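You operate a simulated robot arm through the tools that you are given. There is no shell and no other tool. Be economical: measure what you need, move in short steps, check, and stop when the job is done.

You are at the controls of a simulated robot arm. One attempt, no reset.

TASK
Scrub the white crust off the trough, then run tap 7 clear.
Fine: with the scrubbing brush, which goes back where it lay; tap off, no other tap run. Set down upright: scrubbing brush. What is to be rubbed or washed off counts as gone when no trace of it is left.
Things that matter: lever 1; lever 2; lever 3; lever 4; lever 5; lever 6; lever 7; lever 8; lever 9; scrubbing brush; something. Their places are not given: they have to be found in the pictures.

The check looks at the end state, three seconds after you hand in, the way a careful person would. Anything else that was tipped, shoved, dropped, spilled or broken makes it a failure.

THE ROBOT
A 6-joint arm with a two-finger parallel gripper, fixed in place. Base frame: the origin is at the foot of the arm, x ahead of it, y to its left, z up. Lengths are in mm, angles in degrees, forces in N, time in s.
With the tool pointing down near the work surface it reaches from about 480 to 880 mm from the base axis. Its first joint turns from -115.0 to 115.0 degrees. Payload 4.2 kg.
Tool frame: the origin (TCP) lies between the finger pads and is the grasp point; the fingertips stand 23 mm ahead of it; z points along the fingers, y is the line along which they close. Largest opening 94 mm; finger width 38, thickness 10; the body of the gripper, 54 by 96 mm, starts 39 mm behind the TCP.
Orientation is that of the tool frame in the base frame, as [roll, pitch, yaw] about the fixed x, y, z axes, in that order (R = Rz(yaw) Ry(pitch) Rx(roll)). With the fingers straight down and closing along the base's y, the tool's x points along the base's -x, its y along +y and its z along -z.

THE INTERFACE
- The arm moves only by the tool servo_tool. Its argument "increments" is a list of rows, each a list of 3 entries, a list of its own where there are three numbers: the shift along the base's x, y, z in units of 500 mm (1.0 is 500 mm), then the turn, a rotation vector about the base's x, y, z in units of 60 degrees (1.0 is 60 degrees), then the opening in per cent of the stroke, from 0 (shut) to 100 (fully open). In form: [[[tx, ty, tz], [ax, ay, az], jaw], ...]. A call has 1 to 10 rows; each row is the pose to reach, as a shift and turn from the pose commanded when the call began. A call with a number of a shift or a turn outside -1 to 1 is refused whole. A row lasts 0.2 s, in which the tool goes at most 50 mm and 8.6 degrees; a call with a longer step from one row to the next is refused whole, and so is a gripper value outside its range. A pose out of reach is approached as far as the arm can. The call stops where the force on the tool passes 80 N (or 10 N more than at its start, if that is more) or the arm is blocked; 0.2 s more then pass. Each finger travels about 108 mm/s and halts on what it meets, pressing with about 36 N; the grip force reading is that of the motor and also rises with nothing between the fingers. The clock runs only during rows and for 0.2 s after the last one: add rows that repeat a pose to give the fingers time. The reply holds the time, the measured pose of the TCP, the force on the tool along the base axes, the opening and the grip force, in the units named above and with some noise, with the torque about the TCP (base axes, N m) and any sound that the robot's microphone picked up.
- Cameras (640 x 400 px; columns grow to the right, rows downward): "scene" is fixed at [49.1, 649.7, 1486.1]; the picture's right is [-0.61, -0.79, 0.00], its down [-0.43, 0.34, -0.84] and it looks along [0.66, -0.51, -0.55] (base axes); focal length 317 px, centre (320, 200). "wrist" rides on the gripper at [86, 16, -75] in the tool frame; the picture's right is [-0.18, 0.98, 0.00], its down [-0.58, -0.11, -0.81] and it looks along [-0.79, -0.15, 0.59] (tool axes); focal length 243 px, centre (320, 200).
- capture(camera): a new picture of that camera. No time passes.
- raise_lower(by): slides the trunk up (or, below 0, down) by that many mm; the arm rides with it, the base frame stays. It gives what a move gives, with no picture.
- pixel_to_xyz(camera, pixels): for up to 12 pixels [column, row] of the newest picture of that camera ("zoom" is the newest enlarged one), the place [x, y, z] in the base frame of the surface seen there, good to about 2 mm. No time passes.
- close_up(camera, box): a new picture of the part [left, top, right, bottom] of that camera's present view, enlarged. No time passes.
- job_done(): hands the job in; it is judged then, once.

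Keep the steps short. Do not move on a guess: measure, check each grasp and each placing, and mend mistakes. In all there are 80 turns and 34 pictures (those below and enlarged ones count). Leave the gripper open and the arm clear of the work at the hand-in unless told otherwise, and finish with a single line.

The tools are called after "Call:" as name(argument=value, ...) on one line, values as JSON. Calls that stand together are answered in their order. servo_tool: Moves the arm, as the interface text tells. Its arguments: {"type":"object","properties":{"increments":{"type":"array","items":{"type":"array"}}},"required":["increments"]} The other tools are called the same way: raise_lower (by) slides the trunk up or down; capture (camera) takes a picture; pixel_to_xyz (camera, pixels) gives the place of the surface under pixels of a picture; close_up (camera, box) takes an enlarged picture of a part of a camera's view; job_done () hands the job in.

At the start:

```text
time_s: 0.0
eef_pos: [503.1, 9.4, 1235.3]
tcp_rot: [-180.0, -0.1, -179.9]
ft_force: [-0.2, -0.2, -0.2]
ft_torque: [-0.03, 0.01, 0.02]
grip_width: 94.0
grasp_force: 0.1
trunk travel left (down, up): [-750.0, 240.0]
```

scene: 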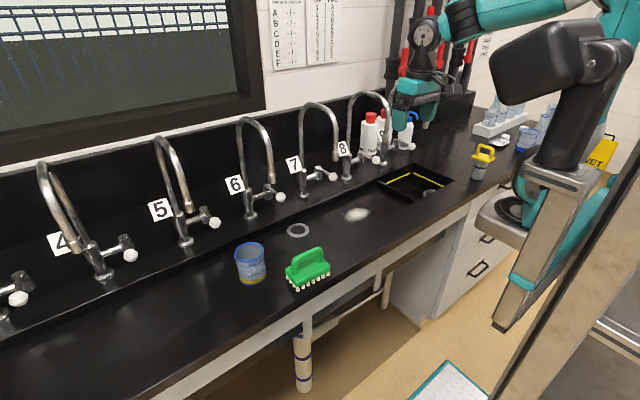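
wrist: 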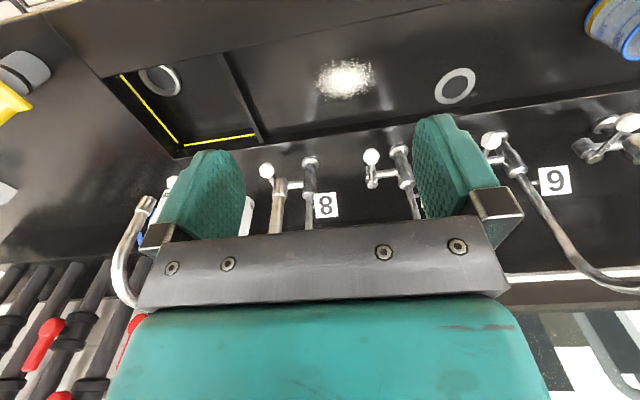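

I see a green brush at about (308,268), a white crust patch at (357,214), and taps labelled 4 to 8. I'll enlarge the parts of the scene that matter.

Call:
close_up(camera="scene", box=[220, 80, 460, 230])

Call:
close_up(camera="scene", box=[220, 190, 400, 302])

Call:
pixel_to_xyz(camera="scene", pixels=[[357, 214], [347, 214], [368, 214], [357, 208], [357, 220], [298, 230], [430, 192], [251, 262], [308, 255], [304, 192], [332, 176], [294, 164]])

```text
2.67 times, centred on (340, 155) of scene
```

zoom: 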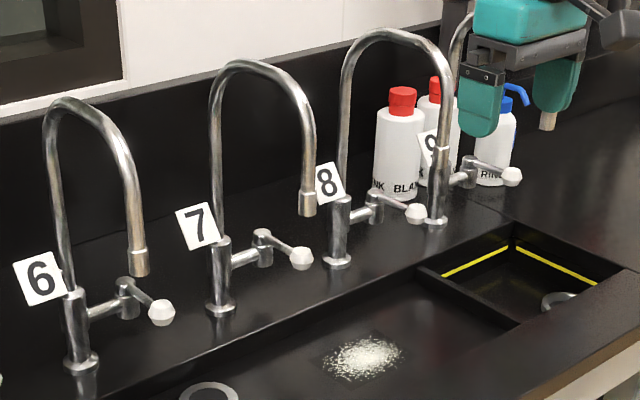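

```text
3.56 times, centred on (310, 246) of scene
```

zoom: 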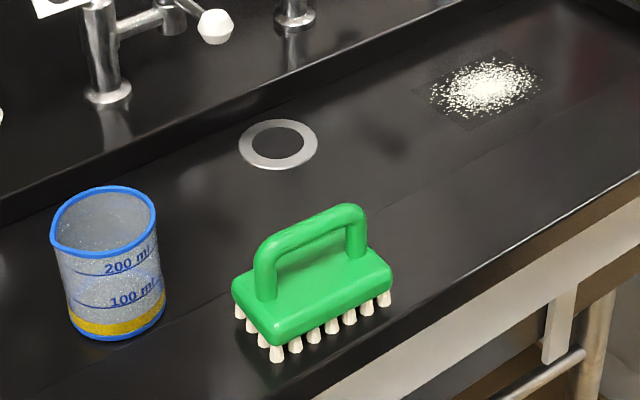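

```text
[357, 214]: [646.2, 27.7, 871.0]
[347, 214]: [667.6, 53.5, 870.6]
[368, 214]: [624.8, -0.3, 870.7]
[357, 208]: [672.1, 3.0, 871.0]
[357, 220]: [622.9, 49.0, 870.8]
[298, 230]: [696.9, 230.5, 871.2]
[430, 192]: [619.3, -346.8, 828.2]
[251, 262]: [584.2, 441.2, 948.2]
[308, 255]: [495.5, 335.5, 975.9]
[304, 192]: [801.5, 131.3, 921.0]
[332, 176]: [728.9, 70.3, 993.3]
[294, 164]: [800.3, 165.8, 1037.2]
```

Next I'll measure the brush (handle ends and block edges) and the surface around it on the current zoom, and the tap 7 parts on the scene picture.

Call:
pixel_to_xyz(camera="zoom", pixels=[[265, 250], [353, 211], [310, 225], [240, 290], [275, 338], [385, 283], [388, 270], [278, 358], [420, 330], [245, 355], [110, 245], [300, 285]])

Call:
pixel_to_xyz(camera="scene", pixels=[[303, 170], [308, 177], [318, 171], [325, 173], [333, 177], [335, 156], [336, 148], [325, 106], [310, 104], [360, 158], [376, 159], [320, 281]])

Call:
capture(camera="wrist")

```text
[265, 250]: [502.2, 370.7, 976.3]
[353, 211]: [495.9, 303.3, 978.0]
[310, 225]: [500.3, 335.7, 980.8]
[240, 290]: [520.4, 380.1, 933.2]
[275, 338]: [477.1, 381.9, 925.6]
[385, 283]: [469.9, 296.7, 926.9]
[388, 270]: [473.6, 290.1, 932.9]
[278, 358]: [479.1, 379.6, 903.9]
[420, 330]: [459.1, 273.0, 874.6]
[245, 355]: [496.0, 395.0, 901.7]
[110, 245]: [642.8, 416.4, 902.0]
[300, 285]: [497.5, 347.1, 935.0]
```

```text
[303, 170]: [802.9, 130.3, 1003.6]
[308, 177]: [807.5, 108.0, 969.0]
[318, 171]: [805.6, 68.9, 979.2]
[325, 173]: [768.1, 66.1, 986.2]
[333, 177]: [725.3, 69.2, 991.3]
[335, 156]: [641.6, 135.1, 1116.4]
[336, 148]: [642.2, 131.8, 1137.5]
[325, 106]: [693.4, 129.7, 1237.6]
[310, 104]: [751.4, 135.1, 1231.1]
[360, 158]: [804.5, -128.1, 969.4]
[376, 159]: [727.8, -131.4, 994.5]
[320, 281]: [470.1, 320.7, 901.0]
```

```text
29 pictures are left
```

wrist: 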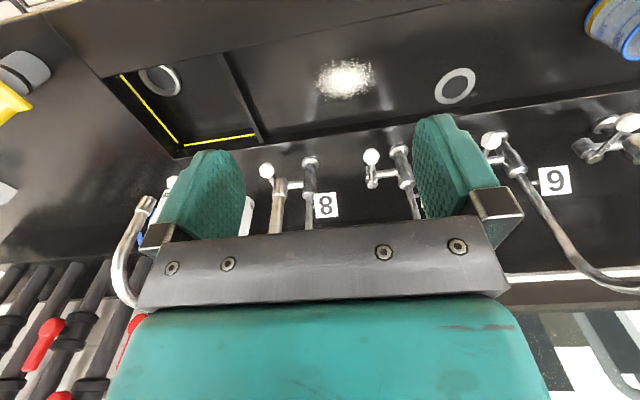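

The handle runs roughly along y, with its top at z≈981, the block top at 935 and the bristle bottoms near 901. Lever 7 points along -x with its knob near (727,69,992). I need the trough edges and the exact extent of the crust.

Call:
close_up(camera="scene", box=[317, 190, 397, 240])

Call:
pixel_to_xyz(camera="scene", pixels=[[357, 226], [357, 232], [357, 238], [357, 243], [357, 248], [350, 207], [345, 202], [340, 198], [330, 195], [320, 250], [300, 295], [275, 290]])

```text
8.00 times, centred on (357, 215) of scene
```

zoom: 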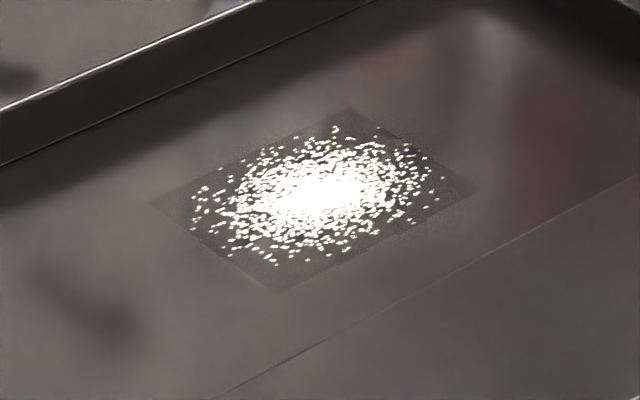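

```text
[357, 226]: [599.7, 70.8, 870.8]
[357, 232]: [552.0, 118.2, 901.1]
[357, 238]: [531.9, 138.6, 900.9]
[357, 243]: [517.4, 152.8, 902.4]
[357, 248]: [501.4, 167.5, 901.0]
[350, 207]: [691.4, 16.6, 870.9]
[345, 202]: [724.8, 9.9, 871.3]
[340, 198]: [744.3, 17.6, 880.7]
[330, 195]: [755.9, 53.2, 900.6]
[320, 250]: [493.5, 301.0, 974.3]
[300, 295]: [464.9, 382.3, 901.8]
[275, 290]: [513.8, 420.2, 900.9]
```

Call:
pixel_to_xyz(camera="zoom", pixels=[[152, 204], [350, 108], [475, 187], [280, 292], [312, 195], [195, 215], [335, 130], [440, 190], [275, 265], [440, 268], [430, 285], [420, 300]])

Call:
close_up(camera="scene", box=[276, 238, 340, 298])

```text
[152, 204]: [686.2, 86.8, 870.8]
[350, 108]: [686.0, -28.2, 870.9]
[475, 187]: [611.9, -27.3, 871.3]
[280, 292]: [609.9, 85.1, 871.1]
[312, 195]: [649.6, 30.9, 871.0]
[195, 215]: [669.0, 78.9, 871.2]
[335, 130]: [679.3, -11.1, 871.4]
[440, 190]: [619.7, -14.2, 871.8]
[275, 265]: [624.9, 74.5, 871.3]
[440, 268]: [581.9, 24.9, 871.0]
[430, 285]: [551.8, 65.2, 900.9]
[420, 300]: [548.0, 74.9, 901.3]
```

```text
6.67 times, centred on (308, 268) of scene
```

zoom: 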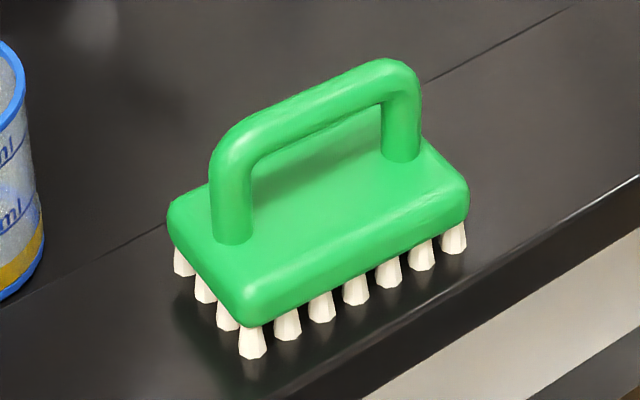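

The patch spans x 611–686 and y -28–86, and the trough floor is at z 871. The brush is centred near (499,337) with its long axis turned about -4.7° from y. I'll move over it high up and turn the gripper to 85° so the fingers close across the handle.

Call:
servo_tool(increments=[[[0, 0.0667, 0], [0, 0, 0.1389], 100], [[0, 0.1333, 0], [0, 0, 0.2778], 100], [[0, 0.2, 0], [0, 0, 0.4167], 100], [[0, 0.2667, 0], [0, 0, 0.5556], 100], [[0, 0.3333, 0], [0, 0, 0.6944], 100], [[0, 0.4, 0], [0, 0, 0.8333], 100]])

Call:
servo_tool(increments=[[[-0.0016, 0.051, -0.054], [0, 0, 0.1177], 100], [[-0.0032, 0.102, -0.108], [0, 0, 0.2353], 100], [[-0.0048, 0.153, -0.162], [0, 0, 0.353], 100], [[-0.0064, 0.204, -0.216], [0, 0, 0.4706], 100], [[-0.008, 0.2552, -0.27], [0, 0, 0.5883], 100], [[-0.008, 0.2552, -0.27], [0, 0, 0.5883], 100]])

Call:
capture(camera="wrist")

```text
time_s: 1.4
eef_pos: [504.6, 211.4, 1237.4]
tcp_rot: [180.0, 0.0, -130.0]
ft_force: [-0.5, -0.6, 0.1]
ft_torque: [0.02, -0.03, -0.02]
grip_width: 93.8
grasp_force: 0.1
trunk travel left (down, up): [-750.0, 240.0]
```

```text
time_s: 2.8
eef_pos: [500.6, 339.2, 1099.0]
tcp_rot: [179.9, 0.0, -94.6]
ft_force: [0.2, -1.1, 0.4]
ft_torque: [0.02, 0.02, -0.02]
grip_width: 94.3
grasp_force: 0.1
trunk travel left (down, up): [-750.0, 240.0]
```

```text
26 pictures are left
```

wrist: 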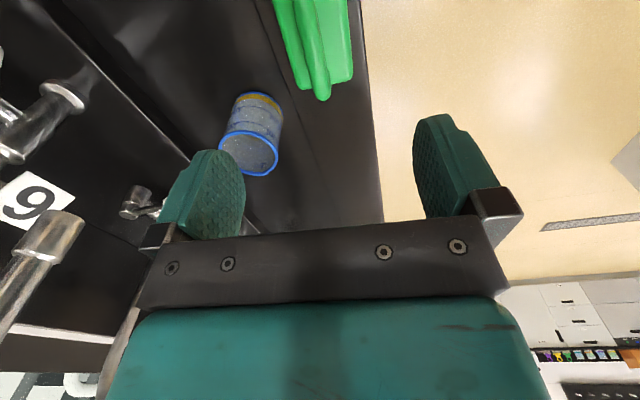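

The handle lies between the fingers' lines. I'll go down to z≈967, with the fingertips about 8 mm above the block, keeping the jaws open, and check.

Call:
servo_tool(increments=[[[-0.001, -0.003, -0.06], [0, 0, 0], 100], [[-0.002, -0.004, -0.12], [0, 0, 0], 100], [[-0.002, -0.004, -0.18], [0, 0, 0], 100], [[-0.002, -0.004, -0.23], [0, 0, 0], 100], [[-0.002, -0.004, -0.264], [0, 0, 0], 100], [[-0.002, -0.004, -0.264], [0, 0, 0], 100]])

Call:
close_up(camera="scene", box=[228, 190, 388, 310])

```text
time_s: 4.2
eef_pos: [497.5, 335.4, 966.9]
tcp_rot: [-180.0, -0.1, -94.7]
ft_force: [-0.5, -1.5, 0.7]
ft_torque: [0.01, 0.0, -0.02]
grip_width: 94.0
grasp_force: 0.0
trunk travel left (down, up): [-750.0, 240.0]
```

```text
3.33 times, centred on (308, 250) of scene
```

zoom: 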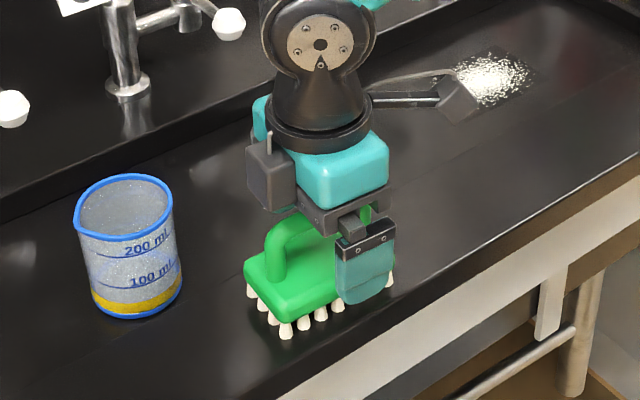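

I'll check the finger and handle places before closing.

Call:
pixel_to_xyz(camera="zoom", pixels=[[340, 295], [390, 280], [275, 250], [365, 212], [300, 222], [288, 335], [248, 270]])

```text
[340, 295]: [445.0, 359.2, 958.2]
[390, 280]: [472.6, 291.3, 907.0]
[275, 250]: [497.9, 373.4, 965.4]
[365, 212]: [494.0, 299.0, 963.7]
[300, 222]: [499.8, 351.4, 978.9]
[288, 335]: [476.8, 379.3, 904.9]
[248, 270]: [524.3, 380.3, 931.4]
```

The gripper is centred on the handle within 1–2 mm. I'll close it now.

Call:
servo_tool(increments=[[[0, 0, 0], [0, 0, 0], 50], [[0, 0, 0], [0, 0, 0], 20], [[0, 0, 0], [0, 0, 0], 0], [[0, 0, 0], [0, 0, 0], 0], [[0, 0, 0], [0, 0, 0], 0]])

```text
time_s: 5.4
eef_pos: [498.2, 336.4, 967.2]
tcp_rot: [-180.0, 0.0, -94.7]
ft_force: [0.1, -0.1, 0.8]
ft_torque: [0.02, 0.07, 0.02]
grip_width: 13.6
grasp_force: 36.0
trunk travel left (down, up): [-750.0, 240.0]
```

Gripped at 13.6 mm with 36 N. The grasp pose to return to is (498,336,967). I'll lift 60 mm and check.

Call:
servo_tool(increments=[[[0, 0, 0.04], [0, 0, 0], 0], [[0, 0, 0.08], [0, 0, 0], 0], [[0, 0, 0.12], [0, 0, 0], 0], [[0, 0, 0.12], [0, 0, 0], 0]])

Call:
close_up(camera="scene", box=[228, 170, 388, 290])

```text
time_s: 6.4
eef_pos: [496.0, 336.2, 1028.7]
tcp_rot: [-179.9, 0.0, -94.6]
ft_force: [-0.8, 1.2, -0.4]
ft_torque: [0.0, 0.0, 0.0]
grip_width: 13.9
grasp_force: 36.0
trunk travel left (down, up): [-750.0, 240.0]
```

```text
3.33 times, centred on (308, 230) of scene
```

zoom: 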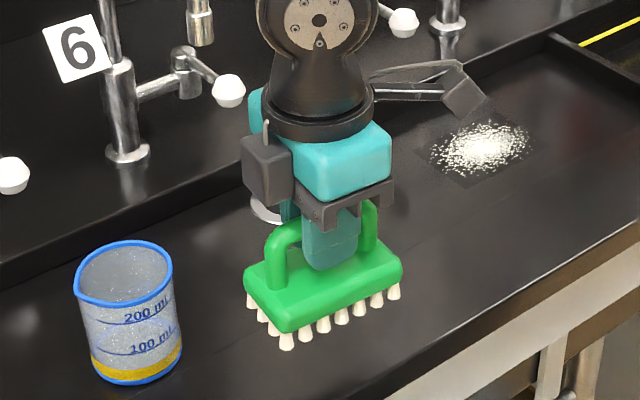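

The brush is held firmly. I'll carry it along -y to y≈29 while staying at x≈497, clear of the spouts, then lower to z≈980.

Call:
servo_tool(increments=[[[0, -0.0877, 0], [0, 0, 0.011], 0], [[0, -0.1754, 0], [0, 0, 0.022], 0], [[0, -0.2631, 0], [0, 0, 0.033], 0], [[0, -0.3509, 0], [0, 0, 0.044], 0], [[0, -0.4386, 0], [0, 0, 0.056], 0], [[0, -0.5263, 0], [0, 0, 0.067], 0], [[0, -0.614, 0], [0, 0, 0.078], 0], [[0, -0.614, -0.05], [0, 0, 0.078], 0], [[0, -0.614, -0.096], [0, 0, 0.078], 0], [[0, -0.614, -0.096], [0, 0, 0.078], 0]])

Call:
capture(camera="scene")

```text
time_s: 8.6
eef_pos: [497.9, 28.0, 979.0]
tcp_rot: [179.9, 0.0, -90.1]
ft_force: [-0.1, -0.5, -1.0]
ft_torque: [-0.01, -0.05, 0.0]
grip_width: 13.7
grasp_force: 35.9
trunk travel left (down, up): [-750.0, 240.0]
```

```text
23 pictures are left
```

scene: 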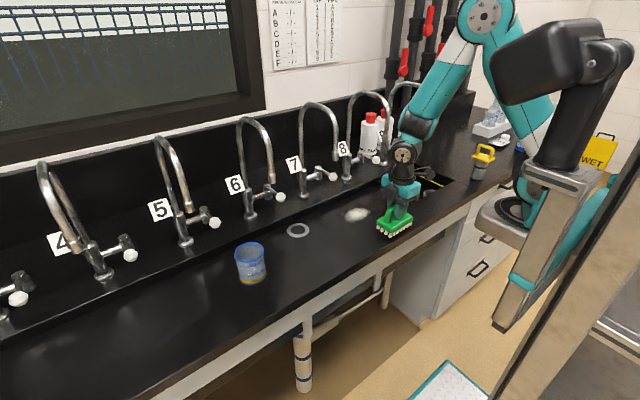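

Before going between spouts 7 and 8 I'll check how far the wrist and camera bracket reach sideways.

Call:
close_up(camera="scene", box=[320, 80, 480, 240])

Call:
pixel_to_xyz(camera="scene", pixels=[[403, 155], [391, 150], [415, 158], [415, 130], [400, 130], [430, 130], [425, 105], [390, 190], [412, 188], [425, 172], [388, 140], [365, 150]])

```text
2.50 times, centred on (400, 160) of scene
```

zoom: 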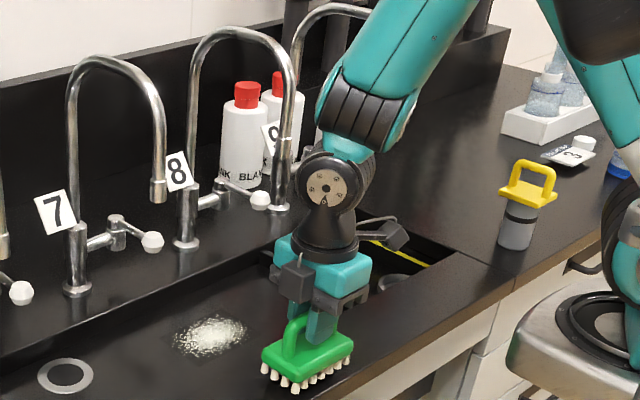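

```text
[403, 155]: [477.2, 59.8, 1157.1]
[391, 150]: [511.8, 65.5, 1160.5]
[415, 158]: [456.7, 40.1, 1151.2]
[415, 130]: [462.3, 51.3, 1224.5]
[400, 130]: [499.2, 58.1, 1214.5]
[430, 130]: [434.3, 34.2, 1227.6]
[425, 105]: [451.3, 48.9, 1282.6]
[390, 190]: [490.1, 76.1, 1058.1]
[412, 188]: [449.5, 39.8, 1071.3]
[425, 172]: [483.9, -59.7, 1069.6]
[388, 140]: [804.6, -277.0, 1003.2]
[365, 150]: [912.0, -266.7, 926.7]
```

The wrist is about ±45 mm wide and the bracket sits about 90 mm above the TCP, so both stay clear of the spouts (tips at z≈1105). I'll move in +x to about 635 and lower towards the floor.

Call:
servo_tool(increments=[[[0.07, 0, 0], [0, 0, 0], 0], [[0.14, 0, 0], [0, 0, 0], 0], [[0.21, 0, 0], [0, 0, 0], 0], [[0.274, 0, 0], [0, 0, 0], 0], [[0.274, 0, -0.04], [0, 0, 0], 0], [[0.274, 0, -0.07], [0, 0, 0], 0], [[0.274, 0, -0.08], [0, 0, 0], 0], [[0.274, 0, -0.08], [0, 0, 0], 0]])

```text
time_s: 10.4
eef_pos: [634.8, 28.4, 939.7]
tcp_rot: [180.0, 0.0, -90.1]
ft_force: [-0.8, -0.4, -0.7]
ft_torque: [0.0, -0.02, 0.02]
grip_width: 13.8
grasp_force: 36.1
trunk travel left (down, up): [-750.0, 240.0]
```

No contact yet. I'll lower in 2 mm steps until the force rises.

Call:
servo_tool(increments=[[[0, 0, -0.004], [0, 0, 0], 0], [[0, 0, -0.006], [0, 0, 0], 0], [[0, 0, -0.008], [0, 0, 0], 0], [[0, 0, -0.008], [0, 0, 0], 0]])

```text
time_s: 11.4
eef_pos: [634.6, 28.6, 937.1]
tcp_rot: [-179.9, -0.1, -90.0]
ft_force: [-1.8, -2.8, 15.3]
ft_torque: [-0.03, -0.03, 0.04]
grip_width: 13.7
grasp_force: 35.6
trunk travel left (down, up): [-750.0, 240.0]
```

There's contact at 15 N. I'll scrub with strokes in x (630–662), at y 28, then 40, then 17.

Call:
servo_tool(increments=[[[0.027, 0, 0], [0, 0, 0], 0], [[0.055, 0, 0], [0, 0, 0], 0], [[0.02, 0, 0], [0, 0, 0], 0], [[-0.01, 0, 0], [0, 0, 0], 0], [[-0.01, 0.022, 0], [0, 0, 0], 0], [[0.022, 0.022, 0], [0, 0, 0], 0], [[0.05, 0.022, 0], [0, 0, 0], 0], [[0.02, 0.022, 0], [0, 0, 0], 0], [[-0.01, 0.022, 0], [0, 0, 0], 0], [[0, 0, 0], [0, 0, 0], 0]])

Call:
servo_tool(increments=[[[-0.01, -0.024, 0], [0, 0, 0], 0], [[0.022, -0.024, 0], [0, 0, 0], 0], [[0.055, -0.024, 0], [0, 0, 0], 0], [[0.055, 0, 0], [0, 0, 0], 0], [[0.055, -0.03, 0], [0, 0, 0], 0], [[0.022, -0.03, 0], [0, 0, 0], 0], [[-0.01, -0.03, 0], [0, 0, 0], 0], [[0.022, -0.01, 0], [0, 0, 0], 0], [[0.05, 0.01, 0], [0, 0, 0], 0], [[0, 0, 0], [0, 0, 0], 0]])

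Call:
capture(camera="scene")

```text
time_s: 13.6
eef_pos: [634.3, 30.0, 936.7]
tcp_rot: [179.9, 0.1, -89.9]
ft_force: [-3.8, 6.8, 25.7]
ft_torque: [0.28, -0.01, -0.02]
grip_width: 14.0
grasp_force: 36.0
trunk travel left (down, up): [-750.0, 240.0]
```

```text
time_s: 15.8
eef_pos: [633.7, 30.6, 935.7]
tcp_rot: [-179.8, 0.1, -89.9]
ft_force: [4.9, 0.8, 17.7]
ft_torque: [-0.31, 0.02, 0.11]
grip_width: 13.6
grasp_force: 36.1
trunk travel left (down, up): [-750.0, 240.0]
```

```text
21 pictures are left
```

scene: 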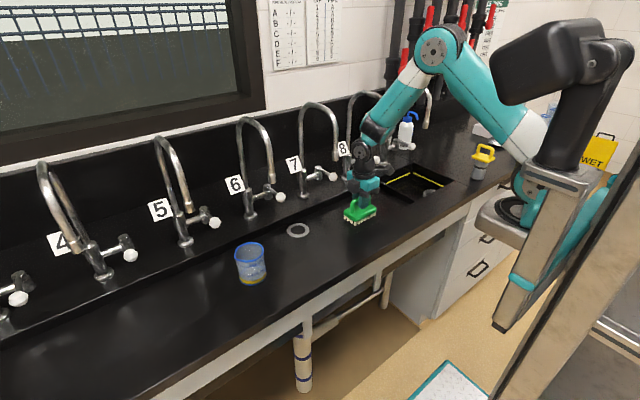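

I'll lift and back out along -x to look at the patch.

Call:
servo_tool(increments=[[[0, 0, 0.04], [0, 0, 0], 0], [[0, 0, 0.086], [0, 0, 0], 0], [[-0.07, 0, 0.086], [0, 0, 0], 0], [[-0.14, 0, 0.086], [0, 0, 0], 0], [[-0.21, 0, 0.086], [0, 0, 0], 0], [[-0.27, 0, 0.086], [0, 0, 0], 0], [[-0.27, 0, 0.086], [0, 0, 0], 0]])

Call:
close_up(camera="scene", box=[317, 190, 397, 240])

```text
time_s: 17.4
eef_pos: [499.2, 29.8, 978.9]
tcp_rot: [179.9, 0.0, -90.0]
ft_force: [-1.6, -0.6, -0.9]
ft_torque: [-0.02, -0.01, 0.0]
grip_width: 13.9
grasp_force: 35.5
trunk travel left (down, up): [-750.0, 240.0]
```

```text
8.00 times, centred on (357, 215) of scene
```

zoom: 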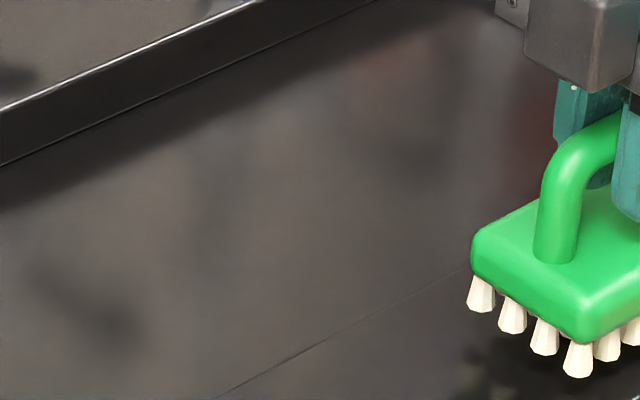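

The patch is completely clean. I'll retrace to the brush's place, stopping above it at z≈1028.

Call:
servo_tool(increments=[[[0, 0, 0.05], [0, 0, 0], 0], [[0, 0, 0.098], [0, 0, 0], 0], [[-0.001, 0.0877, 0.098], [0, 0, -0.011], 0], [[-0.002, 0.1754, 0.098], [0, 0, -0.022], 0], [[-0.003, 0.2631, 0.098], [0, 0, -0.033], 0], [[-0.004, 0.3509, 0.098], [0, 0, -0.044], 0], [[-0.004, 0.4386, 0.098], [0, 0, -0.056], 0], [[-0.004, 0.5263, 0.098], [0, 0, -0.067], 0], [[-0.004, 0.614, 0.098], [0, 0, -0.078], 0], [[-0.004, 0.614, 0.098], [0, 0, -0.078], 0]])

Call:
close_up(camera="scene", box=[228, 170, 388, 290])

```text
time_s: 19.6
eef_pos: [498.0, 338.4, 1028.0]
tcp_rot: [180.0, 0.0, -94.7]
ft_force: [1.0, 0.2, -1.5]
ft_torque: [0.0, 0.02, 0.02]
grip_width: 13.8
grasp_force: 36.3
trunk travel left (down, up): [-750.0, 240.0]
```

```text
3.33 times, centred on (308, 230) of scene
```

zoom: 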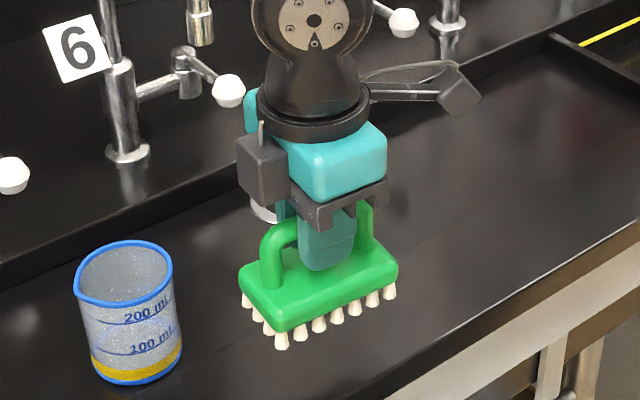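

The brush is level and the pose reads about 2 mm too far in y, so I'll correct that while lowering to z≈968.

Call:
servo_tool(increments=[[[0, -0.004, -0.04], [0, 0, 0], 0], [[0, -0.004, -0.08], [0, 0, 0], 0], [[0, -0.004, -0.11], [0, 0, 0], 0], [[0, -0.004, -0.119], [0, 0, 0], 0], [[0, -0.004, -0.119], [0, 0, 0], 0]])

```text
time_s: 20.8
eef_pos: [498.7, 335.3, 968.8]
tcp_rot: [179.9, 0.1, -94.7]
ft_force: [-0.3, 0.1, -0.4]
ft_torque: [-0.05, -0.01, 0.0]
grip_width: 13.7
grasp_force: 36.2
trunk travel left (down, up): [-750.0, 240.0]
```

Not quite touching yet, so I'll lower in small steps to contact.

Call:
servo_tool(increments=[[[0, 0, -0.002], [0, 0, 0], 0], [[0, 0, -0.003], [0, 0, 0], 0], [[0, 0, -0.003], [0, 0, 0], 0]])

```text
time_s: 21.6
eef_pos: [498.1, 334.8, 967.5]
tcp_rot: [-180.0, 0.1, -94.7]
ft_force: [0.0, 0.3, -0.5]
ft_torque: [-0.03, -0.03, -0.01]
grip_width: 13.5
grasp_force: 36.2
trunk travel left (down, up): [-750.0, 240.0]
```

Call:
servo_tool(increments=[[[0, 0, -0.002], [0, 0, 0], 0], [[0, 0, -0.003], [0, 0, 0], 0], [[0, 0, -0.003], [0, 0, 0], 0]])

```text
time_s: 22.4
eef_pos: [498.0, 334.1, 965.9]
tcp_rot: [180.0, -0.1, -94.8]
ft_force: [-0.4, -0.5, 0.9]
ft_torque: [0.05, -0.01, 0.01]
grip_width: 13.5
grasp_force: 36.2
trunk travel left (down, up): [-750.0, 240.0]
```

It's at about contact (0.9 N). I'll open the fingers and then rise straight up.

Call:
servo_tool(increments=[[[0, 0, -0.001], [0, 0, 0], 0], [[0, 0, -0.001], [0, 0, 0], 30], [[0, 0, -0.001], [0, 0, 0], 60], [[0, 0, -0.001], [0, 0, 0], 90], [[0, 0, -0.001], [0, 0, 0], 90], [[0, 0, 0.05], [0, 0, 0], 90], [[0, 0, 0.13], [0, 0, 0], 90], [[0, 0, 0.22], [0, 0, 0], 90], [[0, 0, 0.22], [0, 0, 0], 90]])

Call:
close_up(camera="scene", box=[220, 190, 400, 302])

Call:
pixel_to_xyz(camera="zoom", pixels=[[265, 250], [353, 211], [310, 225], [240, 290], [275, 338], [385, 283]])

```text
time_s: 24.4
eef_pos: [496.3, 333.6, 1075.8]
tcp_rot: [-180.0, 0.0, -94.7]
ft_force: [1.1, -0.7, -0.3]
ft_torque: [0.03, -0.01, 0.0]
grip_width: 84.6
grasp_force: 0.1
trunk travel left (down, up): [-750.0, 240.0]
```

```text
3.56 times, centred on (310, 246) of scene
```

zoom: 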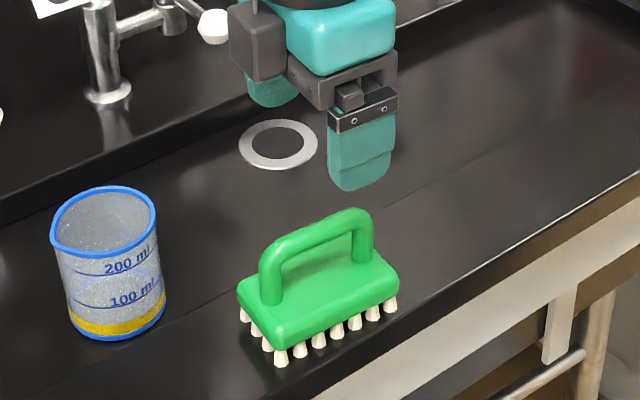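

```text
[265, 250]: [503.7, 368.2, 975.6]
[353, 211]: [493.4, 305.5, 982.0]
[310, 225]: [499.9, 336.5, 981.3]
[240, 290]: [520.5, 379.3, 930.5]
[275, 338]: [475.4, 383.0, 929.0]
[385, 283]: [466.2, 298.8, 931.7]
```

The brush is upright within about 3–4 mm of where it lay. Now I'll look closely at tap 7's lever.

Call:
close_up(camera="scene", box=[284, 140, 348, 204])

Call:
close_up(camera="scene", box=[20, 220, 148, 300])

```text
6.25 times, centred on (316, 172) of scene
```

zoom: 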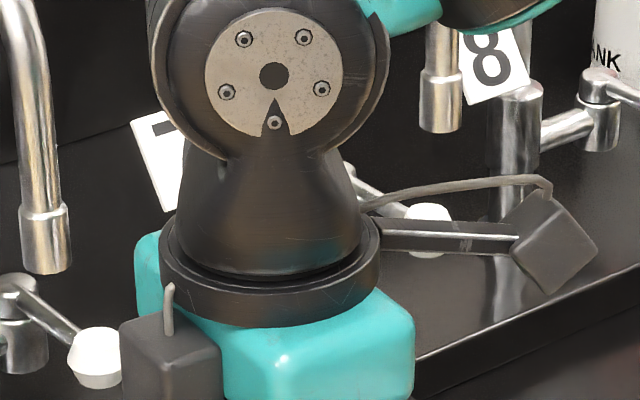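

```text
5.00 times, centred on (84, 260) of scene
```

zoom: 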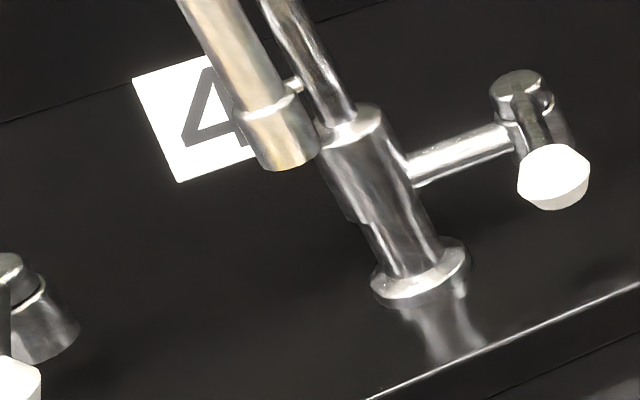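

The lever turns about a vertical spindle near (806,69). A vertical gripper would get too close to the spouts, so I'll tilt the fingers about 60° forward and reach the knob from the front, below the spout tips. First I'll move to (560,55) and turn the yaw back to 180.

Call:
servo_tool(increments=[[[0, -0.0512, 0], [0, 0, -0.1177], 90], [[0, -0.1024, 0], [0, 0, -0.2353], 90], [[0, -0.1536, 0], [0, 0, -0.353], 90], [[0, -0.2048, 0], [0, 0, -0.4706], 90], [[0, -0.256, 0], [0, 0, -0.5883], 90]])

Call:
servo_tool(increments=[[[0, -0.05, 0], [0, 0, -0.1389], 90], [[0, -0.1, 0], [0, 0, -0.2778], 80], [[0, -0.15, 0], [0, 0, -0.4167], 70], [[0, -0.2, 0], [0, 0, -0.5556], 60], [[0, -0.25, 0], [0, 0, -0.6944], 50], [[0, -0.3, 0], [0, 0, -0.8333], 42], [[0.06, -0.3, 0], [0, 0, -0.8333], 42], [[0.128, -0.3, 0], [0, 0, -0.8333], 42], [[0.128, -0.3, 0], [0, 0, -0.8333], 42]])

```text
time_s: 25.6
eef_pos: [497.4, 206.1, 1077.1]
tcp_rot: [-180.0, 0.0, -130.1]
ft_force: [-0.2, 0.1, 0.0]
ft_torque: [-0.01, 0.01, 0.03]
grip_width: 84.6
grasp_force: 0.0
trunk travel left (down, up): [-750.0, 240.0]
```

```text
time_s: 27.6
eef_pos: [560.9, 56.5, 1075.7]
tcp_rot: [180.0, 0.0, -180.0]
ft_force: [0.0, -0.7, 0.3]
ft_torque: [-0.01, -0.03, -0.01]
grip_width: 39.5
grasp_force: 0.0
trunk travel left (down, up): [-750.0, 240.0]
```

Next I'll tilt 59° forward while advancing to x≈650 at z≈1075.

Call:
servo_tool(increments=[[[0.0257, 0, 0], [0, -0.14, 0], 42], [[0.0514, 0, 0], [0, -0.28, 0], 42], [[0.0771, 0, 0], [0, -0.42, 0], 42], [[0.1029, 0, 0], [0, -0.56, 0], 42], [[0.1286, 0, 0], [0, -0.7, 0], 42], [[0.1543, 0, 0], [0, -0.84, 0], 42], [[0.18, 0, 0], [0, -0.98, 0], 42], [[0.18, 0, 0], [0, -0.98, 0], 42]])

Call:
capture(camera="scene")

```text
time_s: 29.4
eef_pos: [652.2, 56.1, 1075.1]
tcp_rot: [180.0, 59.0, 180.0]
ft_force: [-0.7, -0.5, 0.7]
ft_torque: [-0.01, -0.03, -0.01]
grip_width: 39.3
grasp_force: 0.0
trunk travel left (down, up): [-750.0, 240.0]
```

```text
15 pictures are left
```

scene: 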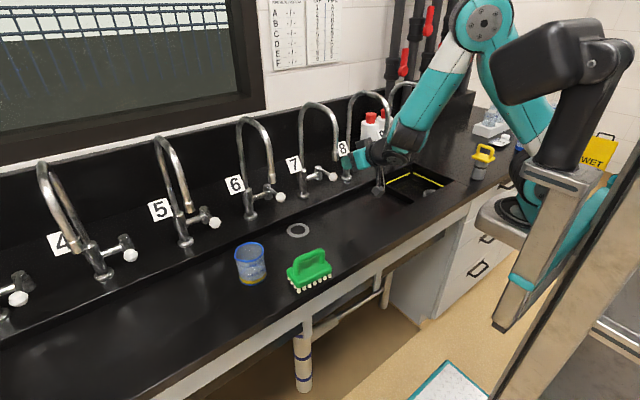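

The tilt is reached. I'll lower to z≈993 at x≈650 with y≈63 and look closely.

Call:
servo_tool(increments=[[[0, 0.005, -0.06], [0, 0, 0], 42], [[0, 0.01, -0.12], [0, 0, 0], 42], [[0, 0.014, -0.165], [0, 0, 0], 42], [[0, 0.014, -0.165], [0, 0, 0], 42]])

Call:
close_up(camera="scene", box=[270, 95, 430, 215])

Call:
capture(camera="wrist")

```text
time_s: 30.4
eef_pos: [652.4, 62.2, 992.8]
tcp_rot: [-180.0, 58.8, 180.0]
ft_force: [0.0, -0.7, 0.0]
ft_torque: [-0.01, -0.02, -0.02]
grip_width: 39.6
grasp_force: 0.1
trunk travel left (down, up): [-750.0, 240.0]
```

```text
3.33 times, centred on (350, 155) of scene
```

zoom: 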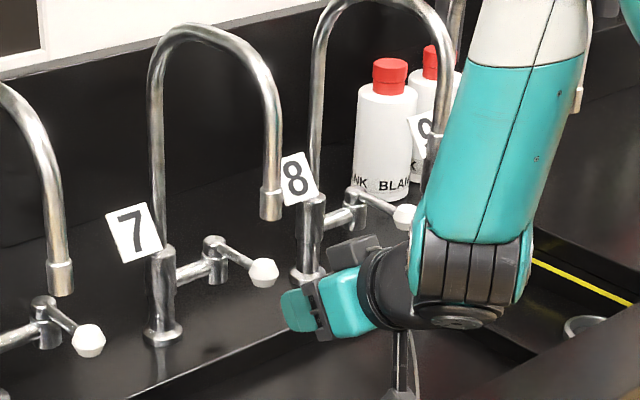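

```text
13 pictures are left
```

wrist: 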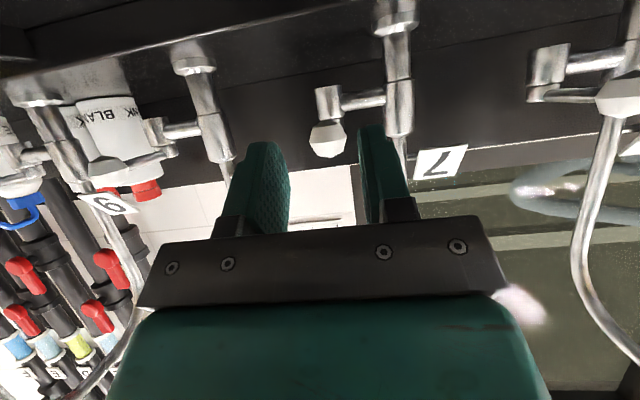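

The knob of tap 7 lies between the two fingers (wrist (328,140)). I'll open a little wider and advance to x≈718 so they straddle it.

Call:
servo_tool(increments=[[[0, 0, 0], [0, 0, 0], 57], [[0.05, 0, 0], [0, 0, 0], 57], [[0.1, 0, 0], [0, 0, 0], 57], [[0.134, 0, 0], [0, 0, 0], 57], [[0.134, 0, 0], [0, 0, 0], 57]])

Call:
capture(camera="wrist")

```text
time_s: 31.6
eef_pos: [719.8, 62.7, 992.0]
tcp_rot: [-179.9, 58.9, -180.0]
ft_force: [0.2, -0.5, -0.4]
ft_torque: [0.0, 0.05, -0.01]
grip_width: 53.5
grasp_force: 0.0
trunk travel left (down, up): [-750.0, 240.0]
```

```text
12 pictures are left
```

wrist: 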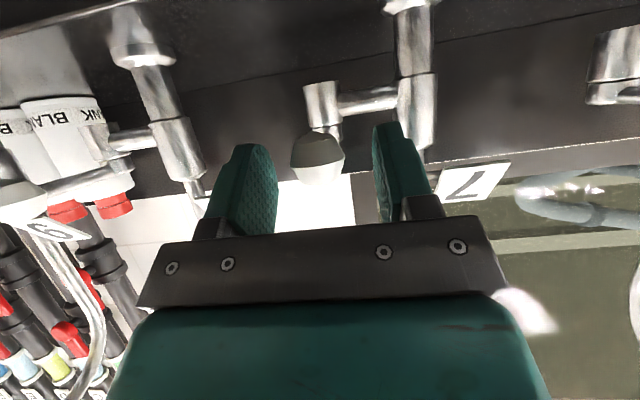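

The knob sits between the fingers. I'll push gently towards -y along an arc, about 20° of turn, and watch the force and sound.

Call:
servo_tool(increments=[[[0, -0.02, 0], [0, 0, 0], 57], [[0.001, -0.034, 0], [0, 0, 0], 57], [[0.004, -0.05, 0], [0, 0, 0], 57], [[0.01, -0.073, 0], [0, 0, 0], 57], [[0.01, -0.073, 0], [0, 0, 0], 57]])

Call:
close_up(camera="scene", box=[270, 95, 430, 215])

```text
time_s: 32.8
eef_pos: [723.2, 27.0, 992.6]
tcp_rot: [179.9, 58.8, 180.0]
ft_force: [0.2, -0.3, 0.3]
ft_torque: [-0.01, -0.01, 0.0]
grip_width: 53.5
grasp_force: 0.2
trunk travel left (down, up): [-750.0, 240.0]
```

```text
3.33 times, centred on (350, 155) of scene
```

zoom: 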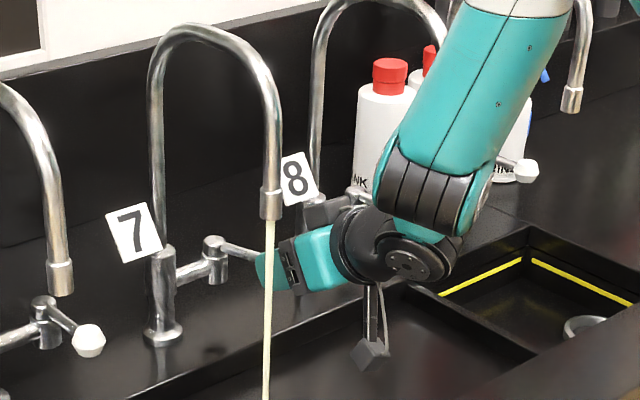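

Tap 7 is running and the water is yellowish. I'll hold still and let it run.

Call:
servo_tool(increments=[[[0, 0, 0], [0, 0, 0], 57], [[0, 0, 0], [0, 0, 0], 57], [[0, 0, 0], [0, 0, 0], 57], [[0, 0, 0], [0, 0, 0], 57], [[0, 0, 0], [0, 0, 0], 57], [[0, 0, 0], [0, 0, 0], 57], [[0, 0, 0], [0, 0, 0], 57], [[0, 0, 0], [0, 0, 0], 57], [[0, 0, 0], [0, 0, 0], 57], [[0, 0, 0], [0, 0, 0], 57]])

Call:
servo_tool(increments=[[[0, 0, 0], [0, 0, 0], 57], [[0, 0, 0], [0, 0, 0], 57], [[0, 0, 0], [0, 0, 0], 57], [[0, 0, 0], [0, 0, 0], 57], [[0, 0, 0], [0, 0, 0], 57], [[0, 0, 0], [0, 0, 0], 57], [[0, 0, 0], [0, 0, 0], 57], [[0, 0, 0], [0, 0, 0], 57], [[0, 0, 0], [0, 0, 0], 57], [[0, 0, 0], [0, 0, 0], 57]])

Call:
close_up(camera="scene", box=[270, 125, 390, 245])

```text
time_s: 35.0
eef_pos: [723.3, 26.7, 992.4]
tcp_rot: [-180.0, 58.9, -179.9]
ft_force: [-0.6, -0.2, 0.5]
ft_torque: [0.0, 0.01, 0.01]
grip_width: 53.6
grasp_force: 0.0
trunk travel left (down, up): [-750.0, 240.0]
```

```text
time_s: 37.2
eef_pos: [724.6, 26.1, 993.0]
tcp_rot: [180.0, 58.8, -180.0]
ft_force: [0.7, -0.3, -0.3]
ft_torque: [0.01, -0.01, 0.0]
grip_width: 53.8
grasp_force: 0.0
trunk travel left (down, up): [-750.0, 240.0]
```

```text
3.33 times, centred on (330, 185) of scene
```

zoom: 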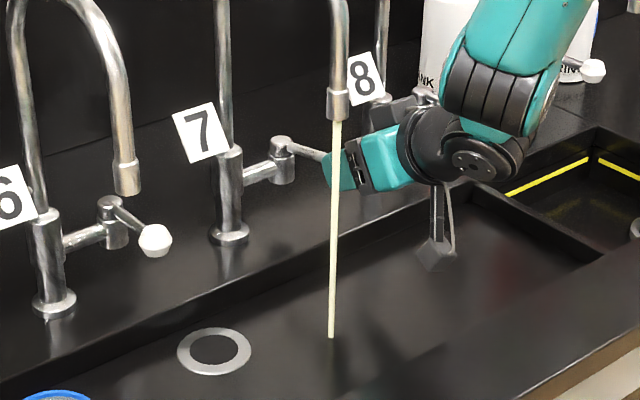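

It still looks pale yellow. I'll open the lever to about 40° for more flow and keep waiting.

Call:
servo_tool(increments=[[[0.012, -0.025, 0], [0, 0, 0], 57], [[0.027, -0.048, 0], [0, 0, 0], 57], [[0.027, -0.048, 0], [0, 0, 0], 57], [[0.027, -0.048, 0], [0, 0, 0], 57], [[0.027, -0.048, 0], [0, 0, 0], 57], [[0.027, -0.048, 0], [0, 0, 0], 57], [[0.027, -0.048, 0], [0, 0, 0], 57], [[0.027, -0.048, 0], [0, 0, 0], 57], [[0.027, -0.048, 0], [0, 0, 0], 57], [[0.027, -0.048, 0], [0, 0, 0], 57]])

Call:
servo_tool(increments=[[[0, 0, 0], [0, 0, 0], 57], [[0, 0, 0], [0, 0, 0], 57], [[0, 0, 0], [0, 0, 0], 57], [[0, 0, 0], [0, 0, 0], 57], [[0, 0, 0], [0, 0, 0], 57], [[0, 0, 0], [0, 0, 0], 57], [[0, 0, 0], [0, 0, 0], 57], [[0, 0, 0], [0, 0, 0], 57], [[0, 0, 0], [0, 0, 0], 57], [[0, 0, 0], [0, 0, 0], 57]])

Call:
servo_tool(increments=[[[0, 0, 0], [0, 0, 0], 57], [[0, 0, 0], [0, 0, 0], 57], [[0, 0, 0], [0, 0, 0], 57], [[0, 0, 0], [0, 0, 0], 57], [[0, 0, 0], [0, 0, 0], 57], [[0, 0, 0], [0, 0, 0], 57], [[0, 0, 0], [0, 0, 0], 57], [[0, 0, 0], [0, 0, 0], 57], [[0, 0, 0], [0, 0, 0], 57], [[0, 0, 0], [0, 0, 0], 57]])

Call:
close_up(camera="scene", box=[270, 125, 390, 245])

```text
time_s: 39.4
eef_pos: [736.5, 3.6, 992.9]
tcp_rot: [180.0, 58.8, -180.0]
ft_force: [0.1, -1.0, -0.3]
ft_torque: [-0.04, 0.02, 0.01]
grip_width: 53.9
grasp_force: 0.0
trunk travel left (down, up): [-750.0, 240.0]
```

```text
time_s: 41.6
eef_pos: [737.7, 3.7, 993.8]
tcp_rot: [180.0, 58.8, -180.0]
ft_force: [-0.6, 0.6, -0.6]
ft_torque: [0.01, 0.01, -0.02]
grip_width: 53.5
grasp_force: 0.1
trunk travel left (down, up): [-750.0, 240.0]
```

```text
time_s: 43.8
eef_pos: [738.0, 2.9, 993.3]
tcp_rot: [180.0, 58.8, -180.0]
ft_force: [0.6, -0.2, -0.9]
ft_torque: [0.01, 0.02, 0.02]
grip_width: 53.6
grasp_force: 0.1
trunk travel left (down, up): [-750.0, 240.0]
```

```text
3.33 times, centred on (330, 185) of scene
```

zoom: 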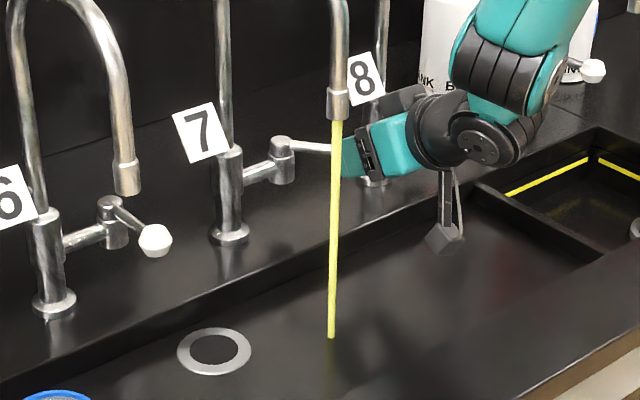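

The stream is stronger and plainly yellow, so it needs longer. I'll keep it running.

Call:
servo_tool(increments=[[[0, 0, 0], [0, 0, 0], 57], [[0, 0, 0], [0, 0, 0], 57], [[0, 0, 0], [0, 0, 0], 57], [[0, 0, 0], [0, 0, 0], 57], [[0, 0, 0], [0, 0, 0], 57], [[0, 0, 0], [0, 0, 0], 57], [[0, 0, 0], [0, 0, 0], 57], [[0, 0, 0], [0, 0, 0], 57], [[0, 0, 0], [0, 0, 0], 57], [[0, 0, 0], [0, 0, 0], 57]])

Call:
servo_tool(increments=[[[0, 0, 0], [0, 0, 0], 57], [[0, 0, 0], [0, 0, 0], 57], [[0, 0, 0], [0, 0, 0], 57], [[0, 0, 0], [0, 0, 0], 57], [[0, 0, 0], [0, 0, 0], 57], [[0, 0, 0], [0, 0, 0], 57], [[0, 0, 0], [0, 0, 0], 57], [[0, 0, 0], [0, 0, 0], 57], [[0, 0, 0], [0, 0, 0], 57], [[0, 0, 0], [0, 0, 0], 57]])

Call:
servo_tool(increments=[[[0, 0, 0], [0, 0, 0], 57], [[0, 0, 0], [0, 0, 0], 57], [[0, 0, 0], [0, 0, 0], 57], [[0, 0, 0], [0, 0, 0], 57], [[0, 0, 0], [0, 0, 0], 57], [[0, 0, 0], [0, 0, 0], 57], [[0, 0, 0], [0, 0, 0], 57], [[0, 0, 0], [0, 0, 0], 57], [[0, 0, 0], [0, 0, 0], 57], [[0, 0, 0], [0, 0, 0], 57]])

Call:
close_up(camera="scene", box=[270, 125, 390, 245])

```text
time_s: 46.0
eef_pos: [737.4, 3.7, 993.0]
tcp_rot: [180.0, 58.8, -180.0]
ft_force: [-0.3, 0.1, -0.4]
ft_torque: [-0.04, 0.03, 0.0]
grip_width: 53.6
grasp_force: 0.1
trunk travel left (down, up): [-750.0, 240.0]
```

```text
time_s: 48.2
eef_pos: [738.2, 4.1, 993.0]
tcp_rot: [-179.9, 58.8, -180.0]
ft_force: [-0.5, -0.3, 1.2]
ft_torque: [-0.01, -0.05, 0.0]
grip_width: 53.7
grasp_force: 0.0
trunk travel left (down, up): [-750.0, 240.0]
```

```text
time_s: 50.4
eef_pos: [738.0, 2.6, 993.0]
tcp_rot: [-180.0, 58.7, -180.0]
ft_force: [-0.5, 0.6, -0.2]
ft_torque: [0.05, -0.01, -0.02]
grip_width: 53.7
grasp_force: 0.1
trunk travel left (down, up): [-750.0, 240.0]
```

```text
3.33 times, centred on (330, 185) of scene
```

zoom: 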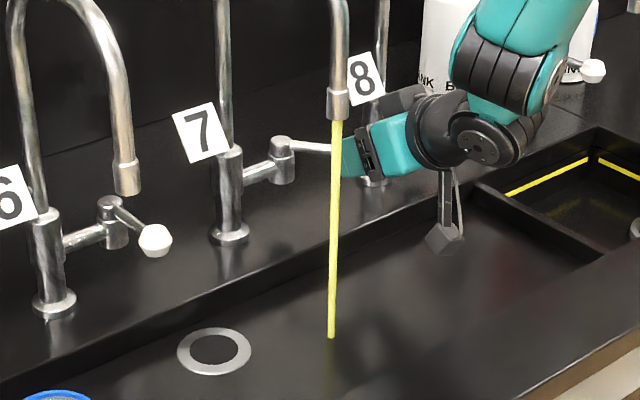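

There's no visible change yet. I'll open further to about 55° (the fingers stay clear of tap 8) and keep running.

Call:
servo_tool(increments=[[[0.015, -0.015, 0], [0, 0, 0], 57], [[0.031, -0.028, 0], [0, 0, 0], 57], [[0.031, -0.028, 0], [0, 0, 0], 57], [[0.031, -0.028, 0], [0, 0, 0], 57], [[0.031, -0.028, 0], [0, 0, 0], 57], [[0.031, -0.028, 0], [0, 0, 0], 57], [[0.031, -0.028, 0], [0, 0, 0], 57], [[0.031, -0.028, 0], [0, 0, 0], 57], [[0.031, -0.028, 0], [0, 0, 0], 57], [[0.031, -0.028, 0], [0, 0, 0], 57]])

Call:
servo_tool(increments=[[[0, 0, 0], [0, 0, 0], 57], [[0, 0, 0], [0, 0, 0], 57], [[0, 0, 0], [0, 0, 0], 57], [[0, 0, 0], [0, 0, 0], 57], [[0, 0, 0], [0, 0, 0], 57], [[0, 0, 0], [0, 0, 0], 57], [[0, 0, 0], [0, 0, 0], 57], [[0, 0, 0], [0, 0, 0], 57], [[0, 0, 0], [0, 0, 0], 57], [[0, 0, 0], [0, 0, 0], 57]])

Call:
close_up(camera="scene", box=[270, 125, 390, 245])

```text
time_s: 52.6
eef_pos: [750.2, -7.7, 993.1]
tcp_rot: [179.6, 58.8, 179.9]
ft_force: [-48.7, 23.2, 14.5]
ft_torque: [0.64, -0.02, 2.07]
grip_width: 64.0
grasp_force: 11.9
trunk travel left (down, up): [-750.0, 240.0]
```

```text
time_s: 54.8
eef_pos: [750.5, -7.3, 993.2]
tcp_rot: [179.5, 58.7, 179.9]
ft_force: [-47.0, 24.8, 14.4]
ft_torque: [0.62, 0.02, 2.09]
grip_width: 64.7
grasp_force: 12.6
trunk travel left (down, up): [-750.0, 240.0]
```

```text
3.33 times, centred on (330, 185) of scene
```

zoom: 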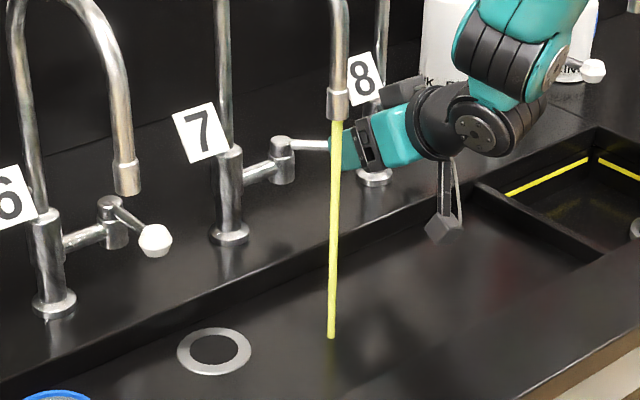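

The lever has reached its stop, with about 50 N on the finger, so the tap is fully open. I'll back off the push and let it run on.

Call:
servo_tool(increments=[[[-0.026, 0.024, 0], [0, 0, 0], 57], [[-0.026, 0.024, 0], [0, 0, 0], 57], [[-0.026, 0.024, 0], [0, 0, 0], 57], [[-0.026, 0.024, 0], [0, 0, 0], 57], [[-0.026, 0.024, 0], [0, 0, 0], 57], [[-0.026, 0.024, 0], [0, 0, 0], 57], [[-0.026, 0.024, 0], [0, 0, 0], 57], [[-0.026, 0.024, 0], [0, 0, 0], 57], [[-0.026, 0.024, 0], [0, 0, 0], 57], [[-0.026, 0.024, 0], [0, 0, 0], 57]])

Call:
servo_tool(increments=[[[0, 0, 0], [0, 0, 0], 57], [[0, 0, 0], [0, 0, 0], 57], [[0, 0, 0], [0, 0, 0], 57], [[0, 0, 0], [0, 0, 0], 57], [[0, 0, 0], [0, 0, 0], 57], [[0, 0, 0], [0, 0, 0], 57], [[0, 0, 0], [0, 0, 0], 57], [[0, 0, 0], [0, 0, 0], 57], [[0, 0, 0], [0, 0, 0], 57], [[0, 0, 0], [0, 0, 0], 57]])

Call:
servo_tool(increments=[[[0, 0, 0], [0, 0, 0], 57], [[0, 0, 0], [0, 0, 0], 57], [[0, 0, 0], [0, 0, 0], 57], [[0, 0, 0], [0, 0, 0], 57], [[0, 0, 0], [0, 0, 0], 57], [[0, 0, 0], [0, 0, 0], 57], [[0, 0, 0], [0, 0, 0], 57], [[0, 0, 0], [0, 0, 0], 57], [[0, 0, 0], [0, 0, 0], 57], [[0, 0, 0], [0, 0, 0], 57]])

Call:
close_up(camera="scene", box=[270, 125, 390, 245])

```text
time_s: 57.0
eef_pos: [739.1, 1.2, 993.4]
tcp_rot: [-179.9, 58.9, -180.0]
ft_force: [-0.6, -0.4, 0.7]
ft_torque: [0.0, 0.0, -0.01]
grip_width: 53.7
grasp_force: 0.0
trunk travel left (down, up): [-750.0, 240.0]
```

```text
time_s: 59.2
eef_pos: [740.9, 1.6, 994.0]
tcp_rot: [-179.9, 58.9, -180.0]
ft_force: [-0.7, 0.3, 0.6]
ft_torque: [0.02, 0.0, -0.04]
grip_width: 53.5
grasp_force: 0.0
trunk travel left (down, up): [-750.0, 240.0]
```

```text
time_s: 61.4
eef_pos: [739.7, 1.1, 993.5]
tcp_rot: [-179.9, 58.9, -180.0]
ft_force: [-0.4, 0.4, -0.3]
ft_torque: [0.01, 0.0, -0.01]
grip_width: 53.9
grasp_force: 0.2
trunk travel left (down, up): [-750.0, 240.0]
```

```text
3.33 times, centred on (330, 185) of scene
```

zoom: 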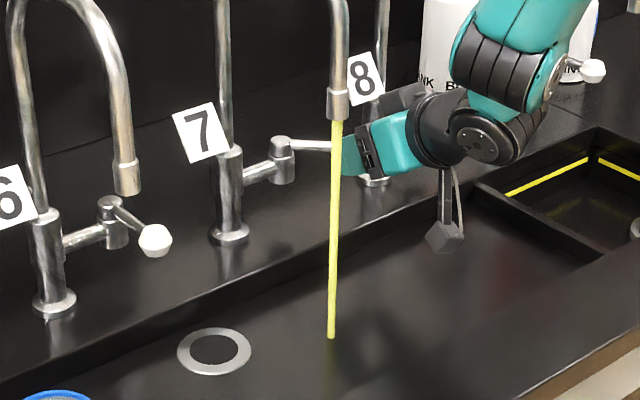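

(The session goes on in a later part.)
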